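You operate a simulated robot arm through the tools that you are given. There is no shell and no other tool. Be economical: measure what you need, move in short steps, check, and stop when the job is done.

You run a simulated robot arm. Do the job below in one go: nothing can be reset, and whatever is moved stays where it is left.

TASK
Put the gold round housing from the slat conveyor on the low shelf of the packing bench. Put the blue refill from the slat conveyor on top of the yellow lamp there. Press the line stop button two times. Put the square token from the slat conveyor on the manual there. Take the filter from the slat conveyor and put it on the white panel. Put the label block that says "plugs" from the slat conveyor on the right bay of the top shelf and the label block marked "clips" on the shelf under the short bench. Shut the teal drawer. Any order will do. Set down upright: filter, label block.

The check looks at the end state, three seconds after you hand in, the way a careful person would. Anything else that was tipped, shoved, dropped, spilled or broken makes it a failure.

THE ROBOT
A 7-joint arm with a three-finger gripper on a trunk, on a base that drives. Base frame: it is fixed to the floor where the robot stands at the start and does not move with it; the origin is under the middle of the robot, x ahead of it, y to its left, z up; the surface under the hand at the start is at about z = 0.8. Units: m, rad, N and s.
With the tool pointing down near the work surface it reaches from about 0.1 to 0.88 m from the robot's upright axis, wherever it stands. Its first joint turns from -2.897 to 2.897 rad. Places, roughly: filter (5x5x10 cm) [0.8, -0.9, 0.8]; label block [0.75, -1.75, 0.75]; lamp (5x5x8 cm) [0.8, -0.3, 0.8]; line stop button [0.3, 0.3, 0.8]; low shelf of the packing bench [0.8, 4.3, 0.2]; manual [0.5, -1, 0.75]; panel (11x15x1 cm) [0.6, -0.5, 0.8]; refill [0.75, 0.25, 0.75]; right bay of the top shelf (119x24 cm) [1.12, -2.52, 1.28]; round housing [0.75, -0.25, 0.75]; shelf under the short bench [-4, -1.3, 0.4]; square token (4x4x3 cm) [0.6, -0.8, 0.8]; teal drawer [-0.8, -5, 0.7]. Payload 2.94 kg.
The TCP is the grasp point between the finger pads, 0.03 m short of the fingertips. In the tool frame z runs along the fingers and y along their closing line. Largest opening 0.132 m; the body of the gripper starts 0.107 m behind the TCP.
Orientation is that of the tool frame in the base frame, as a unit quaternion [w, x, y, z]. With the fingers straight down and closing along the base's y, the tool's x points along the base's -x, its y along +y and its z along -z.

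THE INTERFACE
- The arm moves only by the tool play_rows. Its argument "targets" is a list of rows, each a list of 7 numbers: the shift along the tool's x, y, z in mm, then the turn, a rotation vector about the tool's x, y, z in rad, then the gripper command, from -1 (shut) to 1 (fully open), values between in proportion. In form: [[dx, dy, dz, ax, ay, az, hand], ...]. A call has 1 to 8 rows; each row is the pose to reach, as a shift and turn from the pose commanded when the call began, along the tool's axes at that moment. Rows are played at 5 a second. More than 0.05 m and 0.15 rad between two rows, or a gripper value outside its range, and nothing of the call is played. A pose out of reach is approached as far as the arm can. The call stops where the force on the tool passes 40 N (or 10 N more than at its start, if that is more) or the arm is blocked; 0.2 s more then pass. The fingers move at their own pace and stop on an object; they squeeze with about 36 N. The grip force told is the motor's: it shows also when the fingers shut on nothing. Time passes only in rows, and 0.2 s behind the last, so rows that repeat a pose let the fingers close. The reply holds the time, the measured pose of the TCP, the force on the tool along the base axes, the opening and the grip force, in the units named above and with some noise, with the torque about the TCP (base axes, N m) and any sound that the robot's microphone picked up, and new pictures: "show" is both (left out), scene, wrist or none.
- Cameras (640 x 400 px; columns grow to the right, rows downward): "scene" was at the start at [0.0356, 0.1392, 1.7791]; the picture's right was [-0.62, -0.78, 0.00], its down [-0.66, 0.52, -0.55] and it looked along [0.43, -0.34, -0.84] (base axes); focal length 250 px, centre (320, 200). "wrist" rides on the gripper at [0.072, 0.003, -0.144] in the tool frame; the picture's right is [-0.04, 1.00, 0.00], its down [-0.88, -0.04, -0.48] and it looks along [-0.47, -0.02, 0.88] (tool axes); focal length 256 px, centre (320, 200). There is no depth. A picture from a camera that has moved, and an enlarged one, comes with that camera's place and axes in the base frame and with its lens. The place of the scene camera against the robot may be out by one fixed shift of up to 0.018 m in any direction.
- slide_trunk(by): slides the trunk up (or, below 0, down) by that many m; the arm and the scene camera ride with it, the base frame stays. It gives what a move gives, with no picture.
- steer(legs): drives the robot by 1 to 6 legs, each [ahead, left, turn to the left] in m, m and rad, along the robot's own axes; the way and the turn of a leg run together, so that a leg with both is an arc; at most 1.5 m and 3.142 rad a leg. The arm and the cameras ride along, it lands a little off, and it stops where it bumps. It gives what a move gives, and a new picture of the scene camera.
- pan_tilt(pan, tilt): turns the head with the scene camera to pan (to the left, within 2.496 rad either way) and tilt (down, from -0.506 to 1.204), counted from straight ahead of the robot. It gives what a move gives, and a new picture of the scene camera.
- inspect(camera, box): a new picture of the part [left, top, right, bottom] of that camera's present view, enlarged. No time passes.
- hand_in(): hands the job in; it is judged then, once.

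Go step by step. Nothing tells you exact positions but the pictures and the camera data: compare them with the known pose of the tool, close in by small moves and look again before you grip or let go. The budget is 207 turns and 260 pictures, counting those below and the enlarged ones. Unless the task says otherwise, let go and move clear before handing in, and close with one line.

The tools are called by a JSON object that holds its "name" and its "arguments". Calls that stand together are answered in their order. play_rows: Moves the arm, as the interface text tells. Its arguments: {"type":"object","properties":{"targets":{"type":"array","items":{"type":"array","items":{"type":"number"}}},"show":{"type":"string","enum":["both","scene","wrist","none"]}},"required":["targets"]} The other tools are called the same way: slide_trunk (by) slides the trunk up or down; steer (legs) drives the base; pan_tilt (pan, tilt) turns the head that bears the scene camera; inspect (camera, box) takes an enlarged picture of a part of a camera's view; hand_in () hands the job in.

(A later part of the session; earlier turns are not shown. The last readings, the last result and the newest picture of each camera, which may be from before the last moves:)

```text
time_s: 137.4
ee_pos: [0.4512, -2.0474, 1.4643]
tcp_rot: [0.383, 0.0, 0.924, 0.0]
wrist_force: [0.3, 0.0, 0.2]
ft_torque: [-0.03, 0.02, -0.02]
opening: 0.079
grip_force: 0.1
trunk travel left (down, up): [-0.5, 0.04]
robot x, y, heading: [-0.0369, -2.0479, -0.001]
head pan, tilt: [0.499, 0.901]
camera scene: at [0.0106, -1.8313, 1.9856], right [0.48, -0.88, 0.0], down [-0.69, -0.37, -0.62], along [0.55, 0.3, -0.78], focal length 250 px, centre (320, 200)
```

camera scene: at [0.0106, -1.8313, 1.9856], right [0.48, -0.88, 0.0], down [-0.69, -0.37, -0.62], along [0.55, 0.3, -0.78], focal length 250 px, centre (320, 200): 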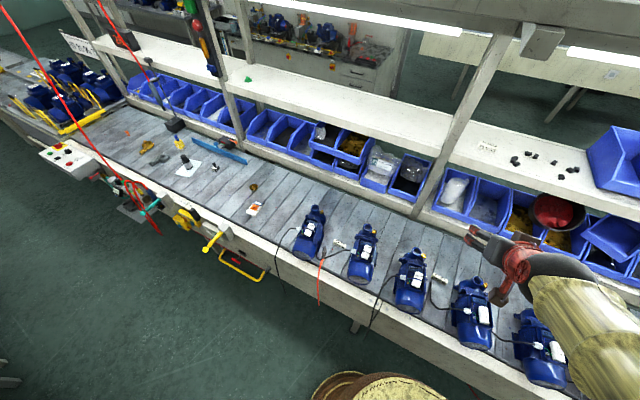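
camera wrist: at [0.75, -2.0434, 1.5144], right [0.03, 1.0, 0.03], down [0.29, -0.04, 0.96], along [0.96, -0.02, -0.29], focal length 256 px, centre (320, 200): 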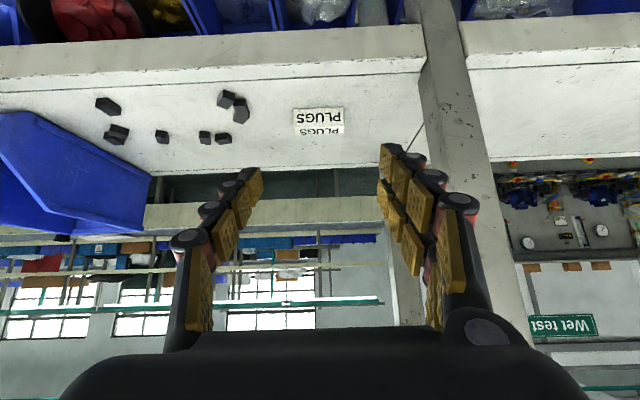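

{"name": "inspect", "arguments": {"camera": "scene", "box": [380, 230, 500, 310]}}

```text
5.00 times, centred on (440, 270) of scene
camera zoom: at [0.0106, -1.8313, 1.9856], right [0.48, -0.88, 0.0], down [-0.69, -0.37, -0.62], along [0.55, 0.3, -0.78], focal length 1251 px, centre (-280, -150)
```

zoom: 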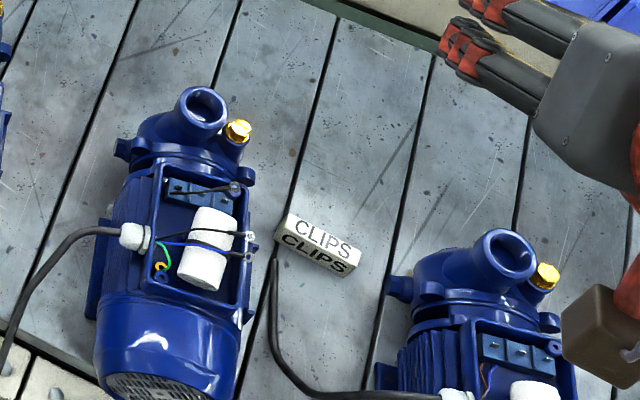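

CLIPS found near (0.68, −2.115), in the narrow gap between two pumps. I'll lower the trunk, point the hand down again, and look from above.

{"name": "slide_trunk", "arguments": {"by": -0.2}}

{"name": "play_rows", "arguments": {"targets": [[0, 0, 0, 0, 0.14, 0, 0], [0, 0, 0, 0, 0.28, 0, 0], [0, 0, 0, 0, 0.42, 0, 0], [0, 0, 0, 0, 0.56, 0, 0], [0, 0, 0, 0, 0.7, 0, 0], [-20, -20, 20, 0, 0.785, 0, 0], [-50, -40, 50, 0, 0.785, 0, 0], [-80, -60, 80, 0, 0.785, 0, 0]], "show": "none"}}

{"name": "play_rows", "arguments": {"targets": [[-20, 0, 30, 0, 0, 0, 0], [-40, 0, 60, 0, 0, 0, 0], [-40, 0, 60, 0, 0, 0, 0]], "show": "wrist"}}

```text
time_s: 139.5
ee_pos: [0.4508, -2.0462, 1.2649]
tcp_rot: [0.383, 0.0, 0.924, 0.0]
wrist_force: [-0.1, -0.1, -0.2]
ft_torque: [0.01, -0.03, 0.0]
opening: 0.0793
grip_force: 0.1
trunk travel left (down, up): [-0.3, 0.24]
robot x, y, heading: [-0.0364, -2.0505, -0.003]
head pan, tilt: [0.499, 0.901]
```

```text
time_s: 141.3
ee_pos: [0.5673, -2.1073, 1.2657]
tcp_rot: [-0.001, 0.0, 1.0, 0.001]
wrist_force: [1.0, -0.1, -0.6]
ft_torque: [0.02, 0.04, 0.0]
opening: 0.0658
grip_force: 0.0
trunk travel left (down, up): [-0.3, 0.24]
robot x, y, heading: [-0.0381, -2.0494, 0.005]
head pan, tilt: [0.499, 0.901]
```

```text
time_s: 142.1
ee_pos: [0.6078, -2.1073, 1.2054]
tcp_rot: [0.001, 0.001, 1.0, 0.001]
wrist_force: [0.0, 0.1, 0.0]
ft_torque: [-0.02, 0.02, -0.03]
opening: 0.0658
grip_force: 0.0
trunk travel left (down, up): [-0.3, 0.24]
robot x, y, heading: [-0.037, -2.0506, -0.001]
head pan, tilt: [0.499, 0.901]
camera wrist: at [0.5356, -2.1049, 1.3497], right [0.04, 1.0, 0.0], down [0.88, -0.04, 0.48], along [0.48, -0.02, -0.88], focal length 256 px, centre (320, 200)
```

wrist: 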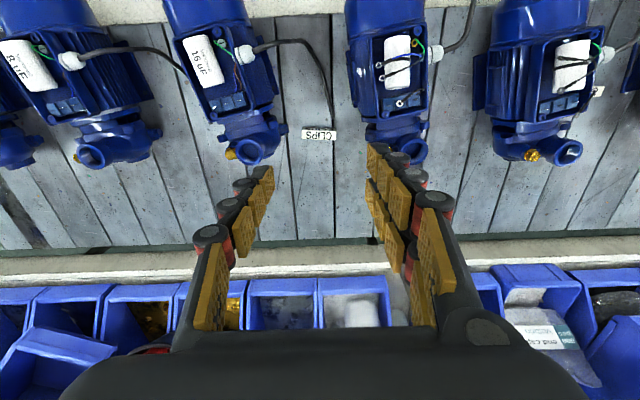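

{"name": "inspect", "arguments": {"camera": "wrist", "box": [260, 70, 400, 170]}}

```text
4.00 times, centred on (330, 120) of wrist
camera zoom: at [0.5356, -2.1049, 1.3497], right [0.04, 1.0, 0.0], down [0.88, -0.04, 0.48], along [0.48, -0.02, -0.88], focal length 1024 px, centre (280, 520)
```

zoom: 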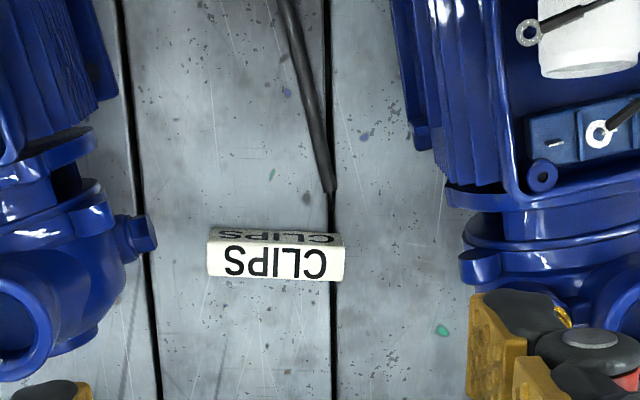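

CLIPS is at (0.669, −2.112), slightly yawed. The gap fits the hand only if it closes along x, so I'll turn the hand about 94° with its camera toward +y.

{"name": "play_rows", "arguments": {"targets": [[-10, -2, 0, 0, 0, 0.149, 0], [-20, -4, 0, 0, 0, 0.298, 0], [-30, -6, 0, 0, 0, 0.447, 0], [-40, -8, 0, 0, 0, 0.596, 0], [-50, -10, 0, 0, 0, 0.745, 0], [-61, -11, 0, 0, 0, 0.894, 0], [-61, -11, 0, 0, 0, 1.043, 0], [-61, -11, 0, 0, 0, 1.192, 0]], "show": "none"}}

{"name": "play_rows", "arguments": {"targets": [[0, 0, 0, 0, 0, 0.149, 0], [0, 0, 0, 0, 0, 0.298, 0], [0, 0, 0, 0, 0, 0.452, 0], [0, 0, 0, 0, 0, 0.452, 0]], "show": "wrist"}}

```text
time_s: 143.9
ee_pos: [0.6647, -2.1158, 1.2051]
tcp_rot: [0.0, 0.563, 0.826, 0.0]
wrist_force: [0.1, -0.5, -0.5]
ft_torque: [-0.01, -0.01, 0.05]
opening: 0.066
grip_force: 0.1
trunk travel left (down, up): [-0.3, 0.24]
robot x, y, heading: [-0.0394, -2.0482, -0.0]
head pan, tilt: [0.499, 0.901]
```

```text
refused: row 3 steps farther than a row can; nothing moved
```

{"name": "play_rows", "arguments": {"targets": [[0, 0, 0, 0, 0, 0.14, 0], [0, 0, 0, 0, 0, 0.28, 0], [0, 0, 0, 0, 0, 0.42, 0], [0, 0, 0, 0, 0, 0.452, 0], [0, 0, 0, 0, 0, 0.452, 0]], "show": "wrist"}}

{"name": "inspect", "arguments": {"camera": "wrist", "box": [240, 70, 400, 210]}}

```text
time_s: 145.1
ee_pos: [0.6655, -2.1184, 1.2041]
tcp_rot: [0.001, 0.733, 0.68, 0.0]
wrist_force: [0.2, 0.5, 0.1]
ft_torque: [-0.02, -0.02, 0.0]
opening: 0.0663
grip_force: 0.0
trunk travel left (down, up): [-0.3, 0.24]
robot x, y, heading: [-0.0365, -2.0495, 0.003]
head pan, tilt: [0.499, 0.901]
camera wrist: at [0.6739, -2.0464, 1.3486], right [0.99, -0.12, 0.0], down [-0.1, -0.87, 0.48], along [-0.06, -0.47, -0.88], focal length 256 px, centre (320, 200)
```

wrist: 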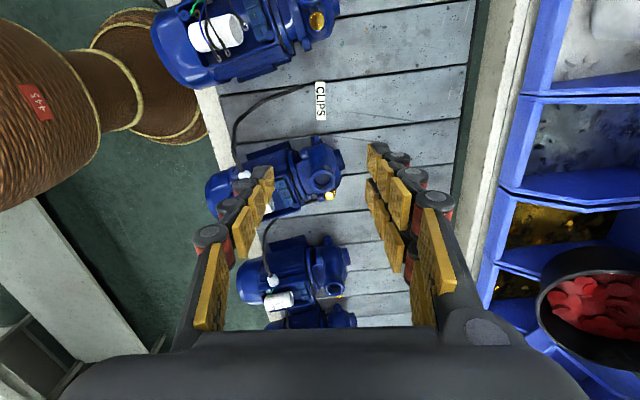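

```text
2.86 times, centred on (320, 140) of wrist
camera zoom: at [0.6739, -2.0464, 1.3486], right [0.99, -0.12, 0.0], down [-0.1, -0.87, 0.48], along [-0.06, -0.47, -0.88], focal length 731 px, centre (320, 371)
```

zoom: 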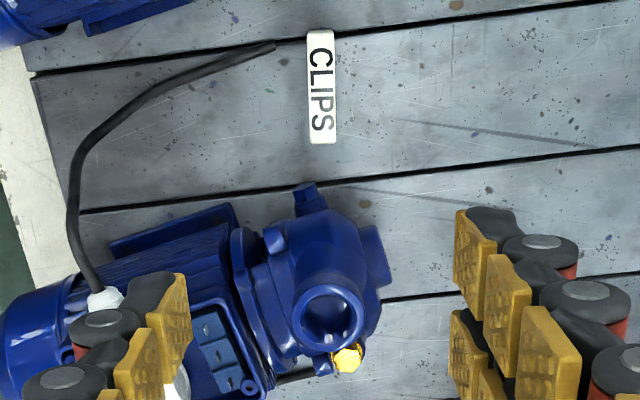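

Good alignment: the cable end and pump plug stay clear of the fingers. Descending most of the way, then checking.

{"name": "play_rows", "arguments": {"targets": [[-1, 1, 45, 0, 0, 0, -0.15], [-1, 1, 90, 0, 0, 0, -0.15], [-1, 1, 135, 0, 0, 0, -0.15], [-1, 1, 180, 0, 0, 0, -0.15], [-1, 1, 225, 0, 0, 0, -0.15], [-1, 1, 265, 0, 0, 0, -0.15], [-1, 1, 290, 0, 0, 0, -0.15], [-1, 1, 290, 0, 0, 0, -0.15]], "show": "wrist"}}

```text
time_s: 146.9
ee_pos: [0.6683, -2.1175, 0.9149]
tcp_rot: [0.0, 0.732, 0.681, 0.0]
wrist_force: [0.1, 0.6, -0.6]
ft_torque: [0.01, -0.01, -0.02]
opening: 0.056
grip_force: 0.1
trunk travel left (down, up): [-0.3, 0.24]
robot x, y, heading: [-0.0331, -2.0514, -0.0]
head pan, tilt: [0.499, 0.901]
camera wrist: at [0.6775, -2.0467, 1.0594], right [0.99, -0.12, 0.0], down [-0.1, -0.87, 0.48], along [-0.06, -0.47, -0.88], focal length 256 px, centre (320, 200)
```

wrist: 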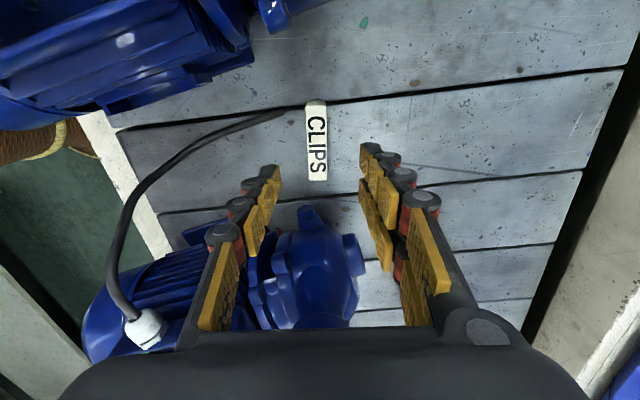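

{"name": "play_rows", "arguments": {"targets": [[0, -2.5, 30, 0, 0, 0, -0.15], [0, -2.5, 60, 0, 0, 0, -0.15], [0, -2.5, 78, 0, 0, 0, -0.15], [0, -2.5, 78, 0, 0, 0, -0.15]], "show": "wrist"}}

```text
time_s: 147.9
ee_pos: [0.6647, -2.1194, 0.8353]
tcp_rot: [0.0, 0.733, 0.68, 0.0]
wrist_force: [-0.1, 0.5, -0.1]
ft_torque: [0.03, 0.02, 0.0]
opening: 0.0559
grip_force: 0.0
trunk travel left (down, up): [-0.3, 0.24]
robot x, y, heading: [-0.0354, -2.0494, 0.001]
head pan, tilt: [0.499, 0.901]
camera wrist: at [0.6748, -2.0476, 0.9799], right [0.99, -0.12, 0.0], down [-0.1, -0.87, 0.48], along [-0.06, -0.47, -0.88], focal length 256 px, centre (320, 200)
```

wrist: 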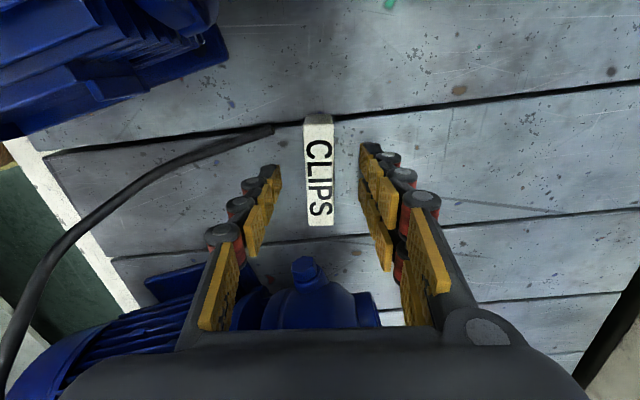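

In place without contact. Closing and lifting straight up.

{"name": "play_rows", "arguments": {"targets": [[0, 0, 0, 0, 0, 0, -1], [0, 0, 0, 0, 0, 0, -1], [0, 0, 0, 0, 0, 0, -1], [0, 0, -40, 0, 0, 0, -1], [0, 0, -85, 0, 0, 0, -1], [0, 0, -130, 0, 0, 0, -1], [0, 0, -175, 0, 0, 0, -1], [0, 0, -220, 0, 0, 0, -1]], "show": "wrist"}}

{"name": "play_rows", "arguments": {"targets": [[0, 0, -45, 0, 0, 0, -1], [0, 0, -90, 0, 0, 0, -1], [0, 0, -130, 0, 0, 0, -1], [0, 0, -165, 0, 0, 0, -1], [0, -45, -165, 0, 0, 0, -1], [0, -90, -165, 0, 0, 0, -1], [0, -135, -165, 0, 0, 0, -1], [0, -180, -165, 0, 0, 0, -1]], "show": "none"}}

```text
time_s: 149.7
ee_pos: [0.661, -2.1196, 1.0558]
tcp_rot: [-0.001, 0.732, 0.681, 0.0]
wrist_force: [0.0, -0.3, -1.2]
ft_torque: [-0.02, -0.06, -0.02]
opening: 0.0168
grip_force: 36.3
trunk travel left (down, up): [-0.3, 0.24]
robot x, y, heading: [-0.035, -2.0507, -0.001]
head pan, tilt: [0.499, 0.901]
camera wrist: at [0.6712, -2.0482, 1.1997], right [0.99, -0.12, 0.0], down [-0.1, -0.87, 0.48], along [-0.06, -0.47, -0.88], focal length 256 px, centre (320, 200)
```

wrist: 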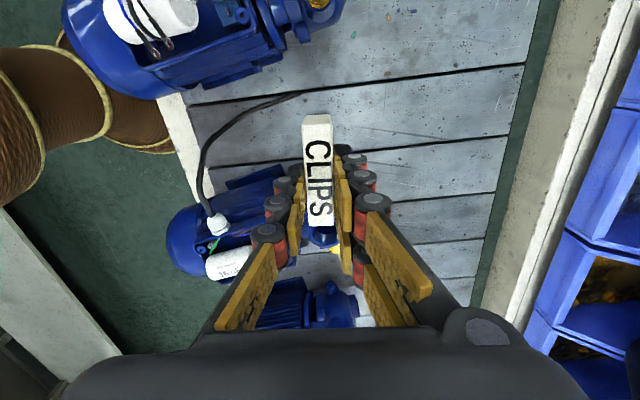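

```text
time_s: 151.5
ee_pos: [0.4825, -2.1032, 1.221]
tcp_rot: [0.0, 0.732, 0.681, 0.001]
wrist_force: [-1.0, 0.6, -0.7]
ft_torque: [0.02, -0.04, 0.01]
opening: 0.0169
grip_force: 35.9
trunk travel left (down, up): [-0.3, 0.24]
robot x, y, heading: [-0.0381, -2.0466, 0.003]
head pan, tilt: [0.499, 0.901]
```

CLIPS is held. For the low bench shelf I want the 45° grip too, so I'll return to the free conveyor spot and regrasp there.

{"name": "steer", "arguments": {"legs": [[0, 0.8, 0]]}}

{"name": "play_rows", "arguments": {"targets": [[15, 40, 0, 0, 0, -0.075, -1], [30, 80, 20, 0, 0, -0.075, -1], [30, 120, 50, 0, 0, -0.075, -1], [30, 140, 90, 0, 0, -0.075, -1], [30, 140, 135, 0, 0, -0.075, -1], [30, 140, 180, 0, 0, -0.075, -1], [30, 140, 225, 0, 0, -0.075, -1], [30, 140, 270, 0, 0, -0.075, -1]], "show": "wrist"}}

```text
time_s: 155.8
ee_pos: [0.4868, -1.3047, 1.2201]
tcp_rot: [0.0, 0.734, 0.679, 0.0]
wrist_force: [-0.8, -0.7, 0.0]
ft_torque: [-0.02, 0.0, 0.02]
opening: 0.0168
grip_force: 35.6
trunk travel left (down, up): [-0.3, 0.24]
robot x, y, heading: [-0.034, -1.2543, -0.003]
head pan, tilt: [0.499, 0.901]
camera scene: at [0.0133, -1.0304, 1.7856], right [0.48, -0.88, 0.0], down [-0.69, -0.37, -0.62], along [0.55, 0.3, -0.78], focal length 250 px, centre (320, 200)
```

scene: 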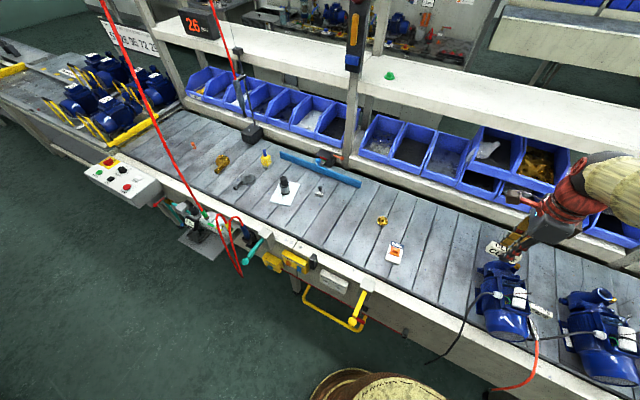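

```text
time_s: 157.6
ee_pos: [0.6273, -1.2851, 0.9534]
tcp_rot: [0.0, 0.708, 0.706, -0.001]
wrist_force: [0.8, -0.3, 1.3]
ft_torque: [0.01, 0.03, -0.01]
opening: 0.0166
grip_force: 36.1
trunk travel left (down, up): [-0.3, 0.24]
robot x, y, heading: [-0.0342, -1.2508, -0.004]
head pan, tilt: [0.499, 0.901]
camera wrist: at [0.6312, -1.2129, 1.0975], right [1.0, -0.05, 0.0], down [-0.04, -0.88, 0.48], along [-0.02, -0.48, -0.88], focal length 256 px, centre (320, 200)
```

wrist: 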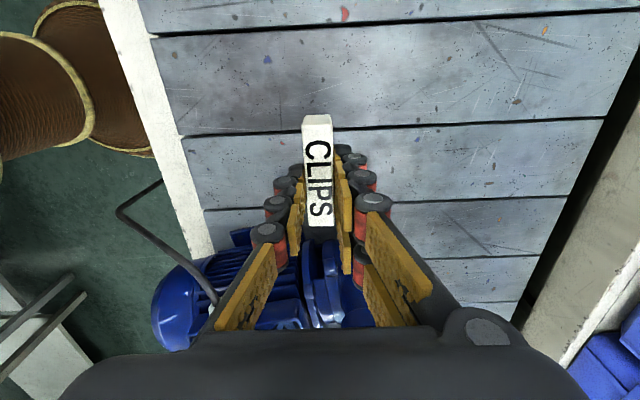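

Shifting 65 mm toward the clear area, then setting down.

{"name": "play_rows", "arguments": {"targets": [[40, 0, 0, 0, 0, 0, -1], [65, 0, 20, 0, 0, 0, -1], [65, 0, 60, 0, 0, 0, -1], [65, 0, 100, 0, 0, 0, -1], [65, 0, 114, 0, 0, 0, -1], [65, 0, 117, 0, 0, 0, -1], [65, 0, 117, 0, 0, 0, -1]], "show": "wrist"}}

```text
time_s: 159.2
ee_pos: [0.6291, -1.2214, 0.8357]
tcp_rot: [0.0, 0.707, 0.707, 0.0]
wrist_force: [-0.5, -0.3, 4.9]
ft_torque: [0.15, -0.01, -0.01]
opening: 0.0168
grip_force: 35.6
trunk travel left (down, up): [-0.3, 0.24]
robot x, y, heading: [-0.0325, -1.2482, -0.001]
head pan, tilt: [0.499, 0.901]
camera wrist: at [0.6325, -1.1486, 0.9794], right [1.0, -0.05, 0.0], down [-0.04, -0.88, 0.48], along [-0.02, -0.48, -0.88], focal length 256 px, centre (320, 200)
```

wrist: 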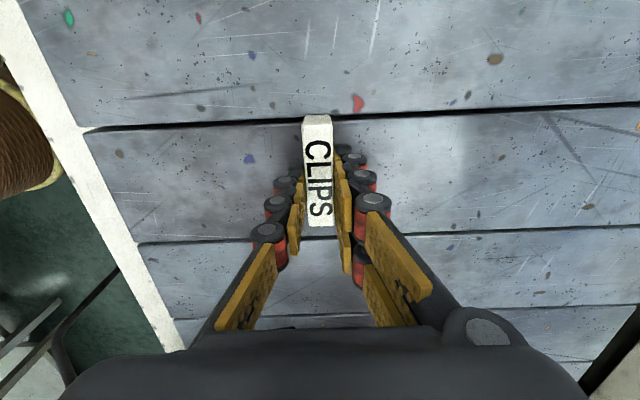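

Set down. Releasing, rising, and turning the hand back.

{"name": "play_rows", "arguments": {"targets": [[0, 0, 0, 0, 0, 0, -0.2], [0, 0, 0, 0, 0, 0, -0.2], [0, 0, -40, 0, 0, 0, -0.2], [0, 0, -85, 0, 0, 0, -0.2], [0, 0, -125, 0, 0, -0.14, 0.2], [0, 0, -125, 0, 0, -0.285, 0.5], [0, 0, -125, 0, 0, -0.43, 0.5], [0, 0, -125, 0, 0, -0.575, 0.5]], "show": "none"}}

{"name": "play_rows", "arguments": {"targets": [[0, 0, 0, 0, 0, -0.145, 0.5], [0, 0, 0, 0, 0, -0.29, 0.5], [0, 0, 0, 0, 0, -0.435, 0.5], [0, 0, 0, 0, 0, -0.58, 0.5], [0, 0, 0, 0, 0, -0.725, 0.5], [0, 0, 0, 0, 0, -0.87, 0.5], [0, 0, 0, 0, 0, -0.996, 0.5]], "show": "none"}}

{"name": "play_rows", "arguments": {"targets": [[10, 2, 0, 0, -0.14, 0, 0.5], [20, 4, 0, 0, -0.28, 0, 0.5], [30, 6, 0, 0, -0.42, 0, 0.5], [40, 8, 0, 0, -0.56, 0, 0.5], [50, 10, 0, 0, -0.7, 0, 0.5], [50, 10, 0, 0, -0.785, 0, 0.5], [50, 10, 0, 0, -0.785, 0, 0.5]], "show": "wrist"}}

```text
time_s: 161.0
ee_pos: [0.6284, -1.2203, 0.9595]
tcp_rot: [0.001, 0.477, 0.879, 0.001]
wrist_force: [-0.1, -0.2, -1.1]
ft_torque: [-0.01, 0.02, 0.0]
opening: 0.0993
grip_force: 0.1
trunk travel left (down, up): [-0.3, 0.24]
robot x, y, heading: [-0.0371, -1.2477, -0.005]
head pan, tilt: [0.499, 0.901]
```

```text
time_s: 162.6
ee_pos: [0.6295, -1.2207, 0.9593]
tcp_rot: [0.0, 0.0, 1.0, 0.0]
wrist_force: [0.4, -0.8, -0.3]
ft_torque: [0.0, 0.01, 0.0]
opening: 0.0989
grip_force: 0.2
trunk travel left (down, up): [-0.3, 0.24]
robot x, y, heading: [-0.0343, -1.2511, -0.003]
head pan, tilt: [0.499, 0.901]
```

```text
time_s: 164.2
ee_pos: [0.5746, -1.2292, 0.9532]
tcp_rot: [0.329, 0.01, 0.944, -0.03]
wrist_force: [0.2, 0.6, 0.1]
ft_torque: [0.0, -0.01, 0.01]
opening: 0.099
grip_force: 0.1
out of reach, approached as far as the arm can: row 5, 6
trunk travel left (down, up): [-0.3, 0.24]
robot x, y, heading: [-0.0367, -1.2478, -0.0]
head pan, tilt: [0.499, 0.901]
camera wrist: at [0.4289, -1.2167, 1.0209], right [0.07, 1.0, -0.02], down [0.39, -0.01, 0.92], along [0.92, -0.08, -0.39], focal length 256 px, centre (320, 200)
```

wrist: 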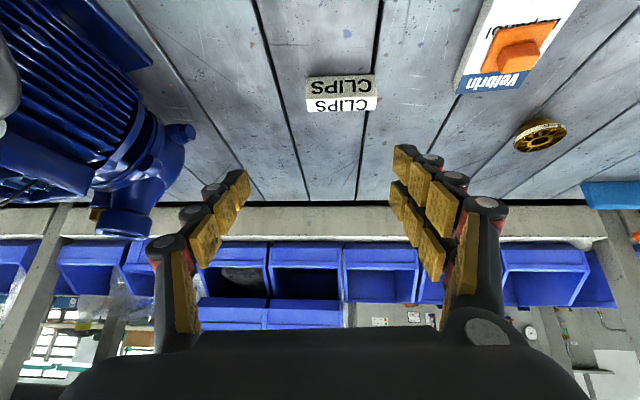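

The pitch stopped at about 38° — the arm is in a different configuration than before. I'll unpitch, raise and re-pitch higher up to see if it frees.

{"name": "play_rows", "arguments": {"targets": [[0, 0, 0, 0, 0.14, 0, 0.5], [0, 0, 0, 0, 0.28, 0, 0.5], [0, 0, 0, 0, 0.42, 0, 0.5], [0, 0, 0, 0, 0.56, 0, 0.5], [0, 0, 0, 0, 0.7, 0, 0.5], [-30, 0, -30, 0, 0.785, 0, 0.5], [-60, 0, -60, 0, 0.785, 0, 0.5], [-90, 0, -90, 0, 0.785, 0, 0.5]], "show": "none"}}

{"name": "steer", "arguments": {"legs": [[0, -0.13, 0]]}}

{"name": "play_rows", "arguments": {"targets": [[0, 40, 0, 0, -0.14, 0, 0.5], [0, 80, 0, 0, -0.28, 0, 0.5], [0, 130, 0, 0, -0.42, 0, 0.5], [0, 130, 0, 0, -0.56, 0, 0.5], [0, 130, 0, 0, -0.7, 0, 0.5], [0, 130, 0, 0, -0.785, 0, 0.5], [0, 130, 0, 0, -0.785, 0, 0.5]], "show": "none"}}

```text
time_s: 166.0
ee_pos: [0.5761, -1.211, 1.0846]
tcp_rot: [-0.002, 0.001, 1.0, -0.001]
wrist_force: [0.5, 0.1, 0.2]
ft_torque: [0.03, -0.08, 0.01]
opening: 0.0992
grip_force: 0.1
out of reach, approached as far as the arm can: row 3, 4
trunk travel left (down, up): [-0.3, 0.24]
robot x, y, heading: [-0.038, -1.2504, -0.002]
head pan, tilt: [0.499, 0.901]
```

```text
time_s: 167.3
ee_pos: [0.5785, -1.3436, 1.0829]
tcp_rot: [0.001, 0.0, 1.0, 0.0]
wrist_force: [-0.8, -0.6, -0.2]
ft_torque: [0.04, -0.02, 0.01]
opening: 0.099
grip_force: 0.1
trunk travel left (down, up): [-0.3, 0.24]
robot x, y, heading: [-0.0336, -1.3818, 0.001]
head pan, tilt: [0.499, 0.901]
camera scene: at [0.0128, -1.1638, 1.7858], right [0.48, -0.88, 0.0], down [-0.69, -0.37, -0.62], along [0.55, 0.3, -0.78], focal length 250 px, centre (320, 200)
```

scene: 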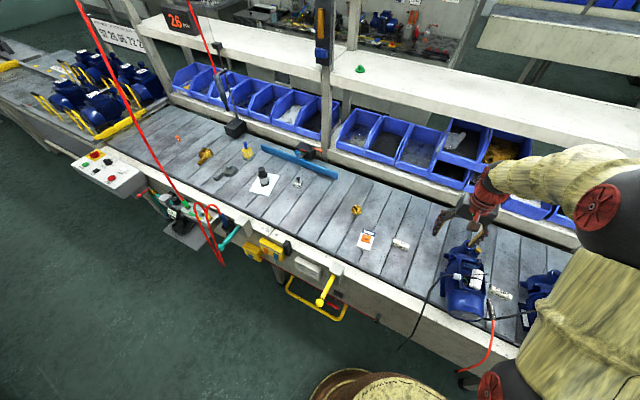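

```text
time_s: 168.9
ee_pos: [0.5784, -1.2122, 1.084]
tcp_rot: [0.384, 0.0, 0.923, 0.0]
wrist_force: [0.0, -1.1, 0.7]
ft_torque: [0.04, 0.0, 0.0]
opening: 0.0989
grip_force: 0.0
trunk travel left (down, up): [-0.3, 0.24]
robot x, y, heading: [-0.0351, -1.3795, 0.001]
head pan, tilt: [0.499, 0.901]
```

That worked. Approaching the CLIPS block as before.

{"name": "play_rows", "arguments": {"targets": [[38, 1, 27, 0, 0, 0, 0.5], [76, 1, 54, 0, 0, 0, 0.5], [114, 1, 81, 0, 0, 0, 0.5], [152, 1, 108, 0, 0, 0, 0.5], [152, 1, 150, 0, 0, 0, 0.5], [152, 1, 170, 0, 0, 0, 0.5], [152, 1, 170, 0, 0, 0, 0.5]], "show": "wrist"}}

```text
time_s: 170.5
ee_pos: [0.5939, -1.2101, 0.8571]
tcp_rot: [0.383, 0.0, 0.924, 0.0]
wrist_force: [-0.2, 1.2, 0.7]
ft_torque: [0.01, -0.04, -0.03]
opening: 0.0987
grip_force: 0.1
trunk travel left (down, up): [-0.3, 0.24]
robot x, y, heading: [-0.0319, -1.3824, -0.006]
head pan, tilt: [0.499, 0.901]
camera wrist: at [0.4415, -1.2087, 0.9085], right [0.03, 1.0, 0.03], down [0.29, -0.04, 0.96], along [0.96, -0.02, -0.29], focal length 256 px, centre (320, 200)
```

wrist: 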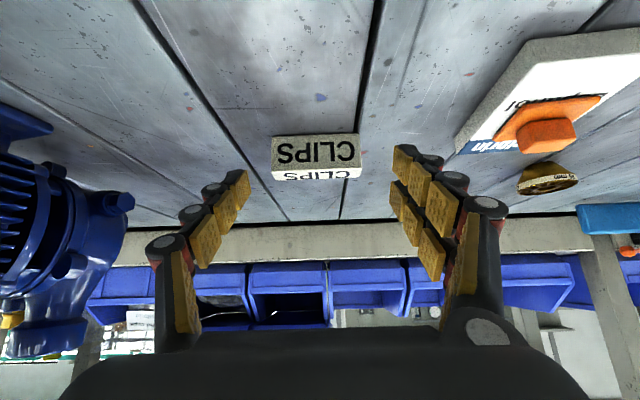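

{"name": "play_rows", "arguments": {"targets": [[1, -2, 15, 0, 0, 0, 0.5], [2, -2, 26, 0, 0, 0, 0.5], [2, -2, 26, 0, 0, 0, -1], [2, -2, 26, 0, 0, 0, -1], [2, -2, 26, 0, 0, 0, -1], [2, -2, 26, 0, 0, 0, -1]], "show": "none"}}

{"name": "play_rows", "arguments": {"targets": [[-20, 0, -20, 0, 0, 0, -1], [-50, 0, -50, 0, 0, 0, -1], [-82, 0, -82, 0, 0, 0, -1], [-114, 0, -114, 0, 0, 0, -1], [-135, 0, -155, 0, 0, 0, -1], [-145, 0, -200, 0, 0, 0, -1]], "show": "wrist"}}

```text
time_s: 171.9
ee_pos: [0.6102, -1.2138, 0.8373]
tcp_rot: [0.383, -0.001, 0.924, 0.0]
wrist_force: [0.2, -0.4, 1.1]
ft_torque: [-0.04, 0.02, 0.0]
opening: 0.0685
grip_force: 33.3
trunk travel left (down, up): [-0.3, 0.24]
robot x, y, heading: [-0.0311, -1.3777, -0.002]
head pan, tilt: [0.499, 0.901]
```

```text
time_s: 173.3
ee_pos: [0.5665, -1.2149, 1.0825]
tcp_rot: [0.382, 0.0, 0.924, -0.001]
wrist_force: [-0.6, -0.1, -0.3]
ft_torque: [-0.02, -0.06, 0.0]
opening: 0.0685
grip_force: 35.6
trunk travel left (down, up): [-0.3, 0.24]
robot x, y, heading: [-0.0297, -1.3844, -0.004]
head pan, tilt: [0.499, 0.901]
camera wrist: at [0.413, -1.2125, 1.133], right [0.03, 1.0, 0.03], down [0.29, -0.04, 0.96], along [0.96, -0.02, -0.29], focal length 256 px, centre (320, 200)
```

wrist: 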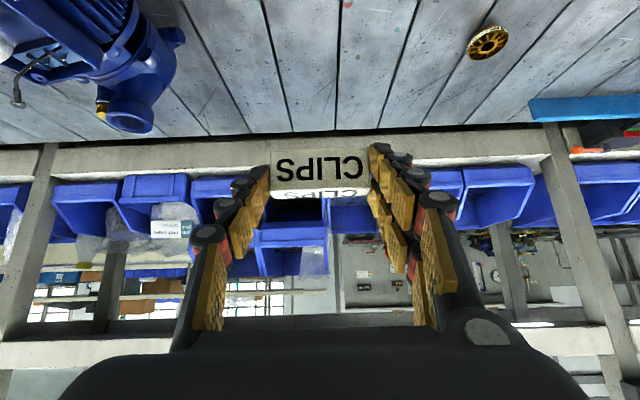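

CLIPS is in the 45° grip. Tucking the arm in, then looking behind for a route toward the short bench.

{"name": "play_rows", "arguments": {"targets": [[30, -20, -30, 0, 0, 0, -1], [60, -40, -60, 0, 0, 0, -1], [85, -75, -85, 0, 0, 0, -1], [100, -115, -100, 0, 0, 0, -1], [105, -160, -105, 0, 0, 0, -1]], "show": "none"}}

{"name": "pan_tilt", "arguments": {"pan": -2.45, "tilt": 0.5}}

{"name": "pan_tilt", "arguments": {"pan": 2.45, "tilt": 0.5}}

```text
time_s: 174.5
ee_pos: [0.4211, -1.3768, 1.0792]
tcp_rot: [0.382, 0.0, 0.924, 0.0]
wrist_force: [0.9, 0.5, -0.3]
ft_torque: [-0.02, 0.03, 0.0]
opening: 0.0687
grip_force: 35.4
trunk travel left (down, up): [-0.3, 0.24]
robot x, y, heading: [-0.0368, -1.383, -0.006]
head pan, tilt: [0.499, 0.901]
```

```text
time_s: 177.1
ee_pos: [0.4212, -1.377, 1.0797]
tcp_rot: [0.382, 0.001, 0.924, -0.001]
wrist_force: [0.0, 0.0, -0.7]
ft_torque: [0.0, 0.02, 0.04]
opening: 0.0686
grip_force: 36.8
trunk travel left (down, up): [-0.3, 0.24]
robot x, y, heading: [-0.0374, -1.3814, -0.002]
head pan, tilt: [-2.45, 0.499]
camera scene: at [-0.1242, -1.2564, 1.8195], right [-0.64, 0.77, 0.0], down [0.37, 0.3, -0.88], along [-0.68, -0.56, -0.48], focal length 250 px, centre (320, 200)
```

scene: 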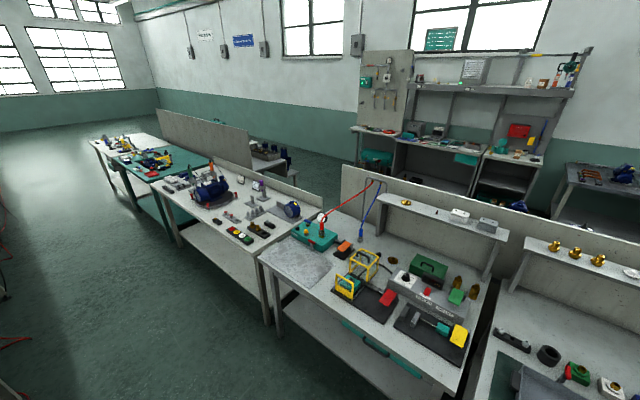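

```text
time_s: 180.9
ee_pos: [0.4214, -1.377, 1.0793]
tcp_rot: [0.383, 0.0, 0.924, -0.001]
wrist_force: [-0.4, -0.1, -0.3]
ft_torque: [0.02, 0.02, 0.01]
opening: 0.0688
grip_force: 35.9
trunk travel left (down, up): [-0.3, 0.24]
robot x, y, heading: [-0.0347, -1.3809, -0.003]
head pan, tilt: [2.45, 0.499]
camera scene: at [-0.124, -1.1404, 1.8195], right [0.64, 0.77, 0.0], down [0.37, -0.31, -0.88], along [-0.68, 0.56, -0.48], focal length 250 px, centre (320, 200)
```

scene: 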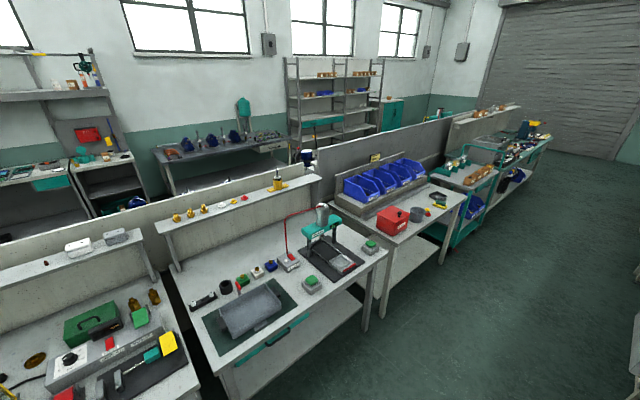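

The short bench (−4, −1.3) stands along the far wall, behind the partitioned bench row; the way around is the far end (y≈−6). I'll back off, turn right and drive down the aisle.

{"name": "steer", "arguments": {"legs": [[-0.12, 0, 0], [0, 0, -1.571], [1.5, 0, 0]]}}

{"name": "pan_tilt", "arguments": {"pan": 0.3, "tilt": 0.4}}

```text
time_s: 193.2
ee_pos: [-0.1935, -3.3563, 1.0791]
tcp_rot: [0.267, 0.661, 0.645, -0.274]
wrist_force: [0.2, 0.8, -0.2]
ft_torque: [0.0, -0.01, 0.01]
opening: 0.0687
grip_force: 36.2
trunk travel left (down, up): [-0.3, 0.24]
robot x, y, heading: [-0.189, -2.9024, -1.597]
head pan, tilt: [2.45, 0.499]
camera scene: at [0.0742, -2.8153, 1.8195], right [0.75, -0.66, 0.0], down [-0.31, -0.36, -0.88], along [0.58, 0.66, -0.48], focal length 250 px, centre (320, 200)
```

scene: 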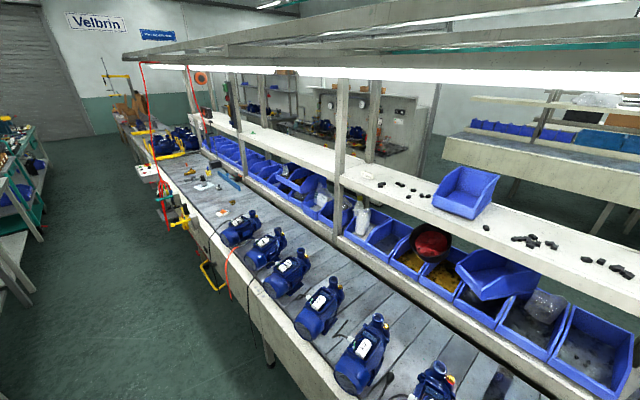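

```text
time_s: 195.2
ee_pos: [-0.1924, -3.3561, 1.0796]
tcp_rot: [0.267, 0.661, 0.645, -0.274]
wrist_force: [0.1, 0.2, 0.1]
ft_torque: [0.01, 0.01, 0.01]
opening: 0.0687
grip_force: 35.8
trunk travel left (down, up): [-0.3, 0.24]
robot x, y, heading: [-0.1868, -2.9013, -1.595]
head pan, tilt: [0.3, 0.4]
camera scene: at [0.0395, -2.9729, 1.8287], right [-0.96, -0.27, 0.0], down [-0.11, 0.37, -0.92], along [0.25, -0.89, -0.39], focal length 250 px, centre (320, 200)
```

scene: 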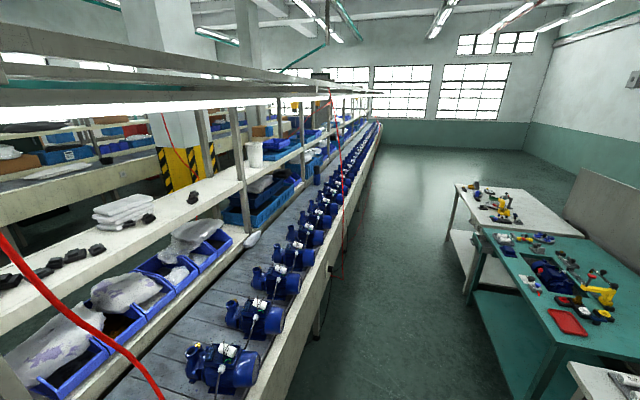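

The aisle is clear. Continuing to beyond the row's end at y≈−6.9, then looking toward −x.

{"name": "steer", "arguments": {"legs": [[0, 0, 0.03], [1.5, 0, 0], [1.5, 0, 0], [1.0, 0, 0]]}}

{"name": "pan_tilt", "arguments": {"pan": -1.7, "tilt": 0.4}}

```text
time_s: 214.8
ee_pos: [-0.1494, -7.3575, 1.0797]
tcp_rot: [0.273, 0.649, 0.657, -0.27]
wrist_force: [0.5, -0.1, -1.4]
ft_torque: [0.04, 0.0, -0.02]
opening: 0.0686
grip_force: 36.1
trunk travel left (down, up): [-0.3, 0.24]
robot x, y, heading: [-0.1592, -6.9053, -1.557]
head pan, tilt: [0.3, 0.4]
camera scene: at [0.0678, -6.9669, 1.8286], right [-0.95, -0.31, 0.0], down [-0.12, 0.37, -0.92], along [0.28, -0.88, -0.39], focal length 250 px, centre (320, 200)
```

scene: 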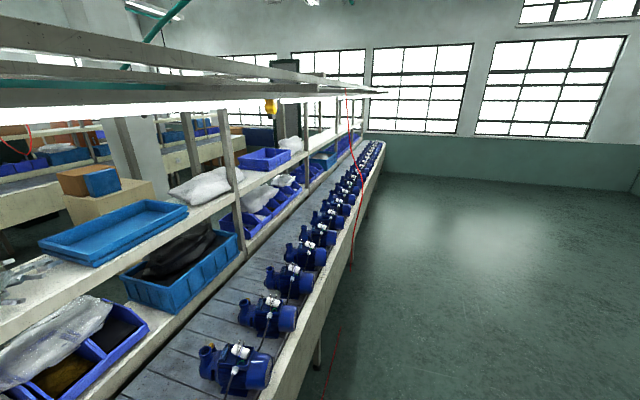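

```text
time_s: 216.7
ee_pos: [-0.1481, -7.3588, 1.0796]
tcp_rot: [0.272, 0.649, 0.658, -0.269]
wrist_force: [-0.3, -0.7, -1.2]
ft_torque: [0.01, 0.03, 0.01]
opening: 0.0684
grip_force: 36.4
trunk travel left (down, up): [-0.3, 0.24]
robot x, y, heading: [-0.1611, -6.9013, -1.561]
head pan, tilt: [-1.7, 0.4]
camera scene: at [-0.0528, -6.8678, 1.8287], right [0.12, 0.99, 0.0], down [0.39, -0.04, -0.92], along [-0.92, 0.11, -0.39], focal length 250 px, centre (320, 200)
```

scene: 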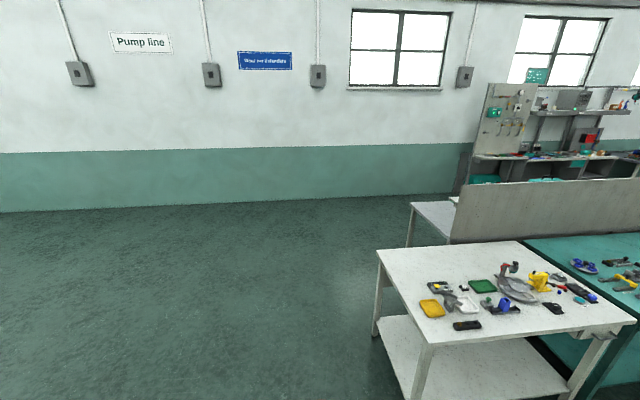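

Clear around the end. Driving to x≈−2.95, then turning to face +y.

{"name": "steer", "arguments": {"legs": [[0, 0, -1.581], [1.5, 0, 0], [1.3, 0, 0], [0, 0, -1.571]]}}

{"name": "pan_tilt", "arguments": {"pan": 0.2, "tilt": 0.4}}

```text
time_s: 237.8
ee_pos: [-2.9145, -6.3973, 1.0784]
tcp_rot: [0.276, -0.64, 0.666, 0.265]
wrist_force: [-0.6, -0.5, -0.7]
ft_torque: [0.0, -0.02, 0.05]
opening: 0.0685
grip_force: 36.0
trunk travel left (down, up): [-0.3, 0.24]
robot x, y, heading: [-2.9267, -6.8504, 1.526]
head pan, tilt: [-1.7, 0.4]
camera scene: at [-3.0173, -6.8966, 1.8287], right [-0.17, -0.99, 0.0], down [-0.38, 0.07, -0.92], along [0.91, -0.16, -0.39], focal length 250 px, centre (320, 200)
```

scene: 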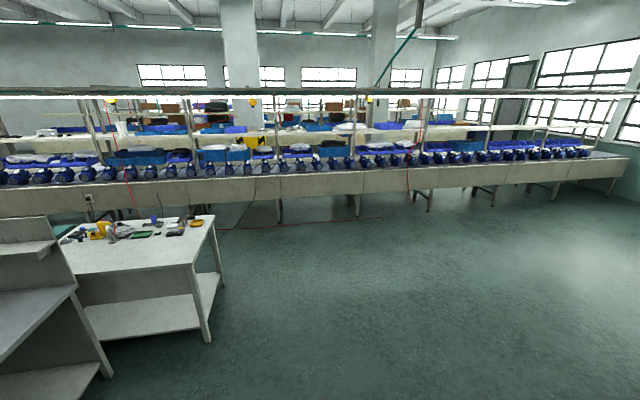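

```text
time_s: 239.7
ee_pos: [-2.9137, -6.3966, 1.0794]
tcp_rot: [0.276, -0.64, 0.666, 0.265]
wrist_force: [0.5, 0.8, -1.3]
ft_torque: [-0.03, 0.0, 0.01]
opening: 0.0685
grip_force: 36.3
trunk travel left (down, up): [-0.3, 0.24]
robot x, y, heading: [-2.9271, -6.8483, 1.533]
head pan, tilt: [0.201, 0.4]
camera scene: at [-3.1231, -6.7893, 1.8287], right [0.99, 0.16, 0.0], down [0.06, -0.38, -0.92], along [-0.14, 0.91, -0.39], focal length 250 px, centre (320, 200)
```

scene: 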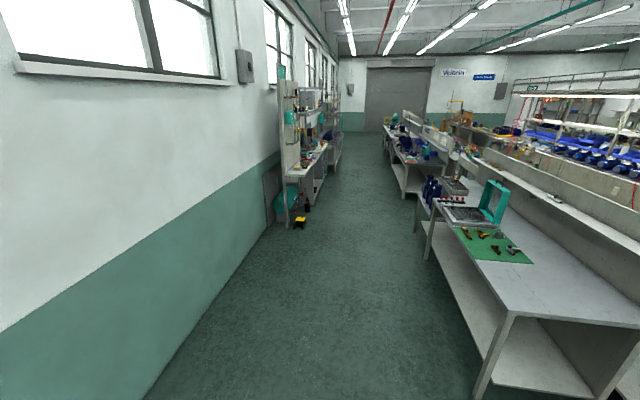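

The wall aisle is clear (x −3.8 to −2.3). Driving up it toward the short bench.

{"name": "steer", "arguments": {"legs": [[0, 0, 0.06], [1.5, 0, 0], [1.5, 0, 0], [1.4, 0, 0]]}}

{"name": "pan_tilt", "arguments": {"pan": 0.9, "tilt": 0.55}}

```text
time_s: 261.3
ee_pos: [-3.2527, -1.9921, 1.0792]
tcp_rot: [-0.253, 0.693, -0.612, -0.286]
wrist_force: [0.7, 0.4, 0.1]
ft_torque: [-0.04, 0.0, 0.07]
opening: 0.0688
grip_force: 36.1
trunk travel left (down, up): [-0.3, 0.24]
robot x, y, heading: [-3.1941, -2.4449, 1.695]
head pan, tilt: [0.201, 0.4]
camera scene: at [-3.3956, -2.4157, 1.8287], right [0.95, 0.32, 0.0], down [0.12, -0.37, -0.92], along [-0.29, 0.87, -0.39], focal length 250 px, centre (320, 200)
```

scene: 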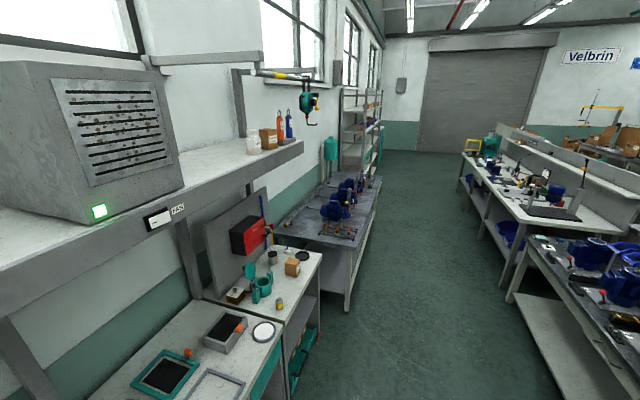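

```text
time_s: 262.4
ee_pos: [-3.2519, -1.9928, 1.0802]
tcp_rot: [-0.254, 0.692, -0.612, -0.287]
wrist_force: [0.2, 0.1, -0.5]
ft_torque: [-0.02, 0.0, -0.04]
opening: 0.0687
grip_force: 35.8
trunk travel left (down, up): [-0.3, 0.24]
robot x, y, heading: [-3.1938, -2.4389, 1.694]
head pan, tilt: [0.901, 0.55]
camera scene: at [-3.4428, -2.4569, 1.815], right [0.52, 0.85, 0.0], down [0.45, -0.27, -0.85], along [-0.73, 0.44, -0.52], focal length 250 px, centre (320, 200)
```

scene: 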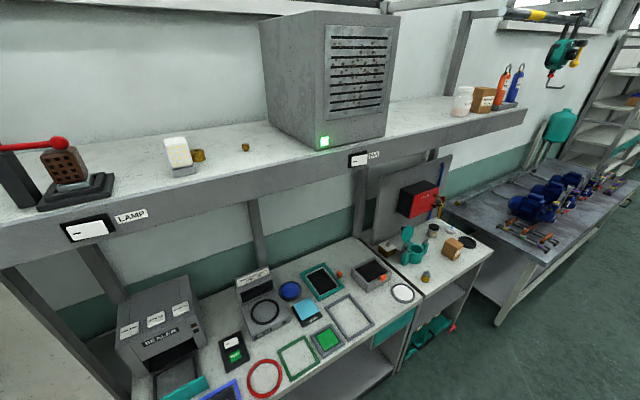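

The short bench (red box, jars on top) is at y≈−1.4. Moving to stand in front of it, clear of the wall shelf, then turning to face it.

{"name": "steer", "arguments": {"legs": [[0.0, -0.3, 0], [1.025, -0.13, 0], [0, 0, 1.447]]}}

{"name": "pan_tilt", "arguments": {"pan": 0.25, "tilt": 0.85}}

```text
time_s: 273.0
ee_pos: [-3.345, -1.3582, 1.0793]
tcp_rot: [0.0, 0.924, 0.001, -0.383]
wrist_force: [-0.5, -0.2, 0.2]
ft_torque: [-0.01, -0.01, 0.0]
opening: 0.0687
grip_force: 36.1
trunk travel left (down, up): [-0.3, 0.24]
robot x, y, heading: [-2.8887, -1.3544, -3.141]
head pan, tilt: [0.901, 0.55]
camera scene: at [-2.9049, -1.6198, 1.8149], right [-0.78, 0.62, 0.0], down [0.32, 0.41, -0.85], along [-0.53, -0.67, -0.52], focal length 250 px, centre (320, 200)
```

scene: 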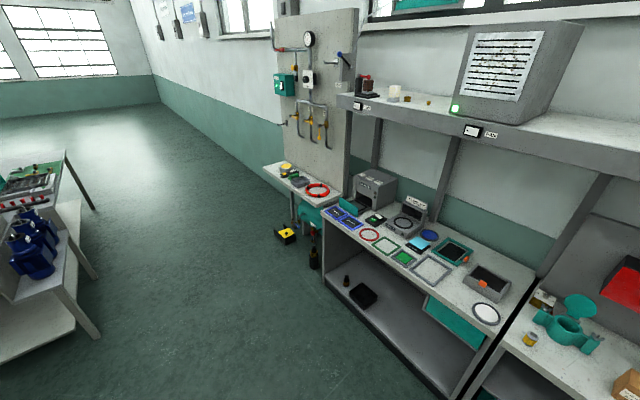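

```text
time_s: 274.0
ee_pos: [-3.3452, -1.3575, 1.08]
tcp_rot: [0.001, 0.924, 0.002, -0.383]
wrist_force: [-0.5, -0.5, -0.3]
ft_torque: [0.0, -0.01, 0.01]
opening: 0.0686
grip_force: 36.0
trunk travel left (down, up): [-0.3, 0.24]
robot x, y, heading: [-2.889, -1.3549, -3.145]
head pan, tilt: [0.25, 0.85]
camera scene: at [-2.9249, -1.5688, 1.7896], right [-0.25, 0.97, 0.0], down [0.73, 0.19, -0.66], along [-0.64, -0.16, -0.75], focal length 250 px, centre (320, 200)
```

scene: 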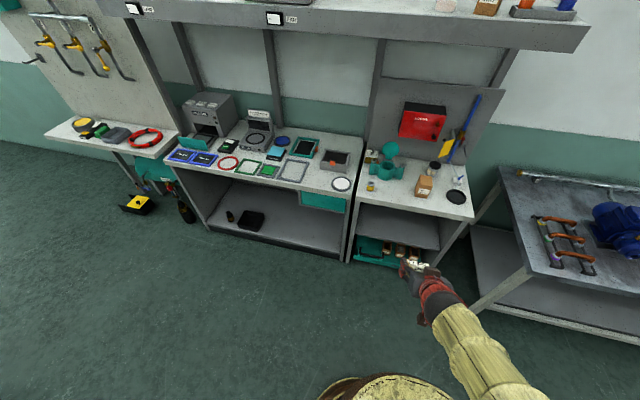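

{"name": "inspect", "arguments": {"camera": "scene", "box": [330, 140, 510, 280]}}

```text
2.86 times, centred on (420, 210) of scene
camera zoom: at [-2.9249, -1.5688, 1.7896], right [-0.25, 0.97, 0.0], down [0.73, 0.19, -0.66], along [-0.64, -0.16, -0.75], focal length 715 px, centre (34, 171)
```

zoom: 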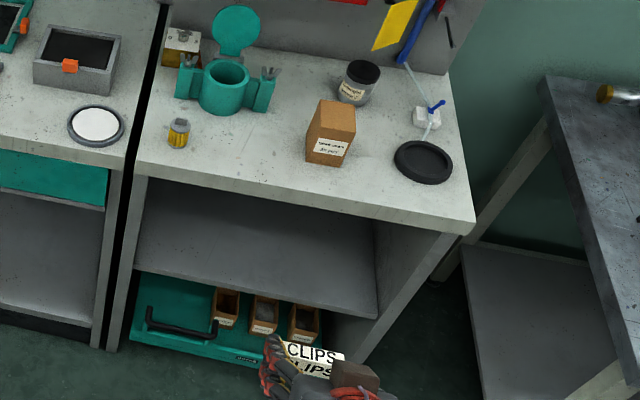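

The short bench's mid shelf (z≈0.4) is empty; its front edge is at x≈−3.87 under a top overhanging to −3.77. I'll move ahead 0.2 m, lower the trunk, and view with the wrist.

{"name": "steer", "arguments": {"legs": [[0.2, -0.05, 0]]}}

{"name": "slide_trunk", "arguments": {"by": -0.3}}

{"name": "play_rows", "arguments": {"targets": [[25, 0, 20, 0, 0, 0, -1], [55, 0, 45, 0, 0, 0, -1], [85, 0, 75, 0, 0, 0, -1], [115, 0, 105, 0, 0, 0, -1], [115, 0, 105, 0, 0, 0, -1]], "show": "both"}}

```text
time_s: 275.6
ee_pos: [-3.5458, -1.3139, 1.0802]
tcp_rot: [0.002, 0.924, 0.005, -0.382]
wrist_force: [-0.6, 0.0, 0.4]
ft_torque: [-0.05, 0.0, 0.0]
opening: 0.0682
grip_force: 35.7
trunk travel left (down, up): [-0.3, 0.24]
robot x, y, heading: [-3.0894, -1.3009, -3.133]
head pan, tilt: [0.25, 0.85]
camera scene: at [-3.1249, -1.5201, 1.7895], right [-0.25, 0.97, 0.0], down [0.73, 0.19, -0.66], along [-0.64, -0.17, -0.75], focal length 250 px, centre (320, 200)
```

scene: 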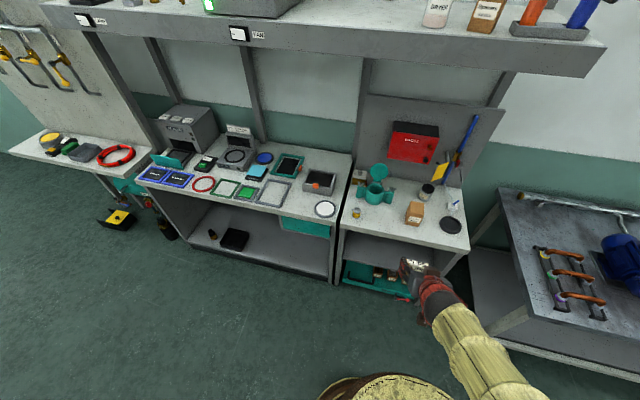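

```text
time_s: 278.6
ee_pos: [-3.5437, -1.3128, 0.7797]
tcp_rot: [0.001, 0.924, 0.004, -0.383]
wrist_force: [0.1, 1.1, -0.3]
ft_torque: [0.0, 0.02, -0.01]
opening: 0.0685
grip_force: 36.0
trunk travel left (down, up): [0.0, 0.54]
robot x, y, heading: [-3.0919, -1.3012, -3.135]
head pan, tilt: [0.25, 0.85]
```

```text
time_s: 279.8
ee_pos: [-3.536, -1.3145, 0.621]
tcp_rot: [0.001, 0.924, 0.004, -0.383]
wrist_force: [0.8, 0.2, -0.5]
ft_torque: [-0.04, -0.01, -0.02]
opening: 0.0683
grip_force: 35.6
out of reach, approached as far as the arm can: row 2
trunk travel left (down, up): [0.0, 0.54]
robot x, y, heading: [-3.0893, -1.2988, -3.133]
head pan, tilt: [0.25, 0.85]
camera scene: at [-3.1246, -1.5203, 1.4895], right [-0.25, 0.97, 0.0], down [0.73, 0.19, -0.66], along [-0.64, -0.17, -0.75], focal length 250 px, centre (320, 200)
camera wrist: at [-3.3834, -1.3164, 0.6716], right [-0.02, -1.0, 0.03], down [-0.29, 0.04, 0.96], along [-0.96, 0.01, -0.29], focal length 256 px, centre (320, 200)
```

scene: 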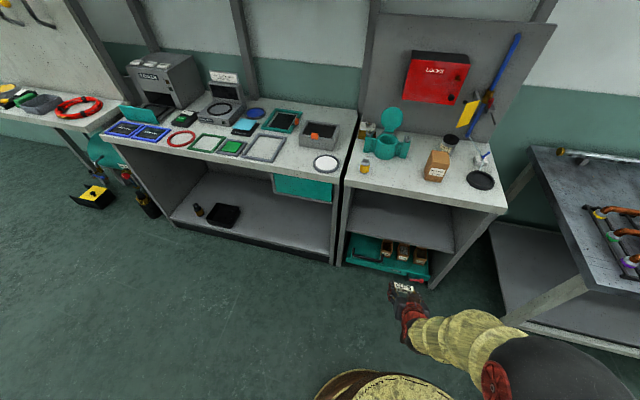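
wrist: 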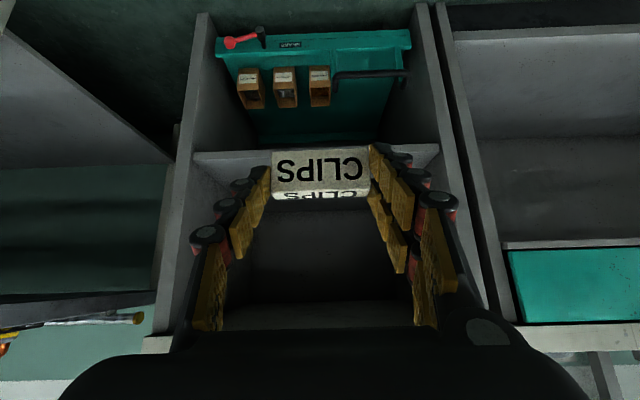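

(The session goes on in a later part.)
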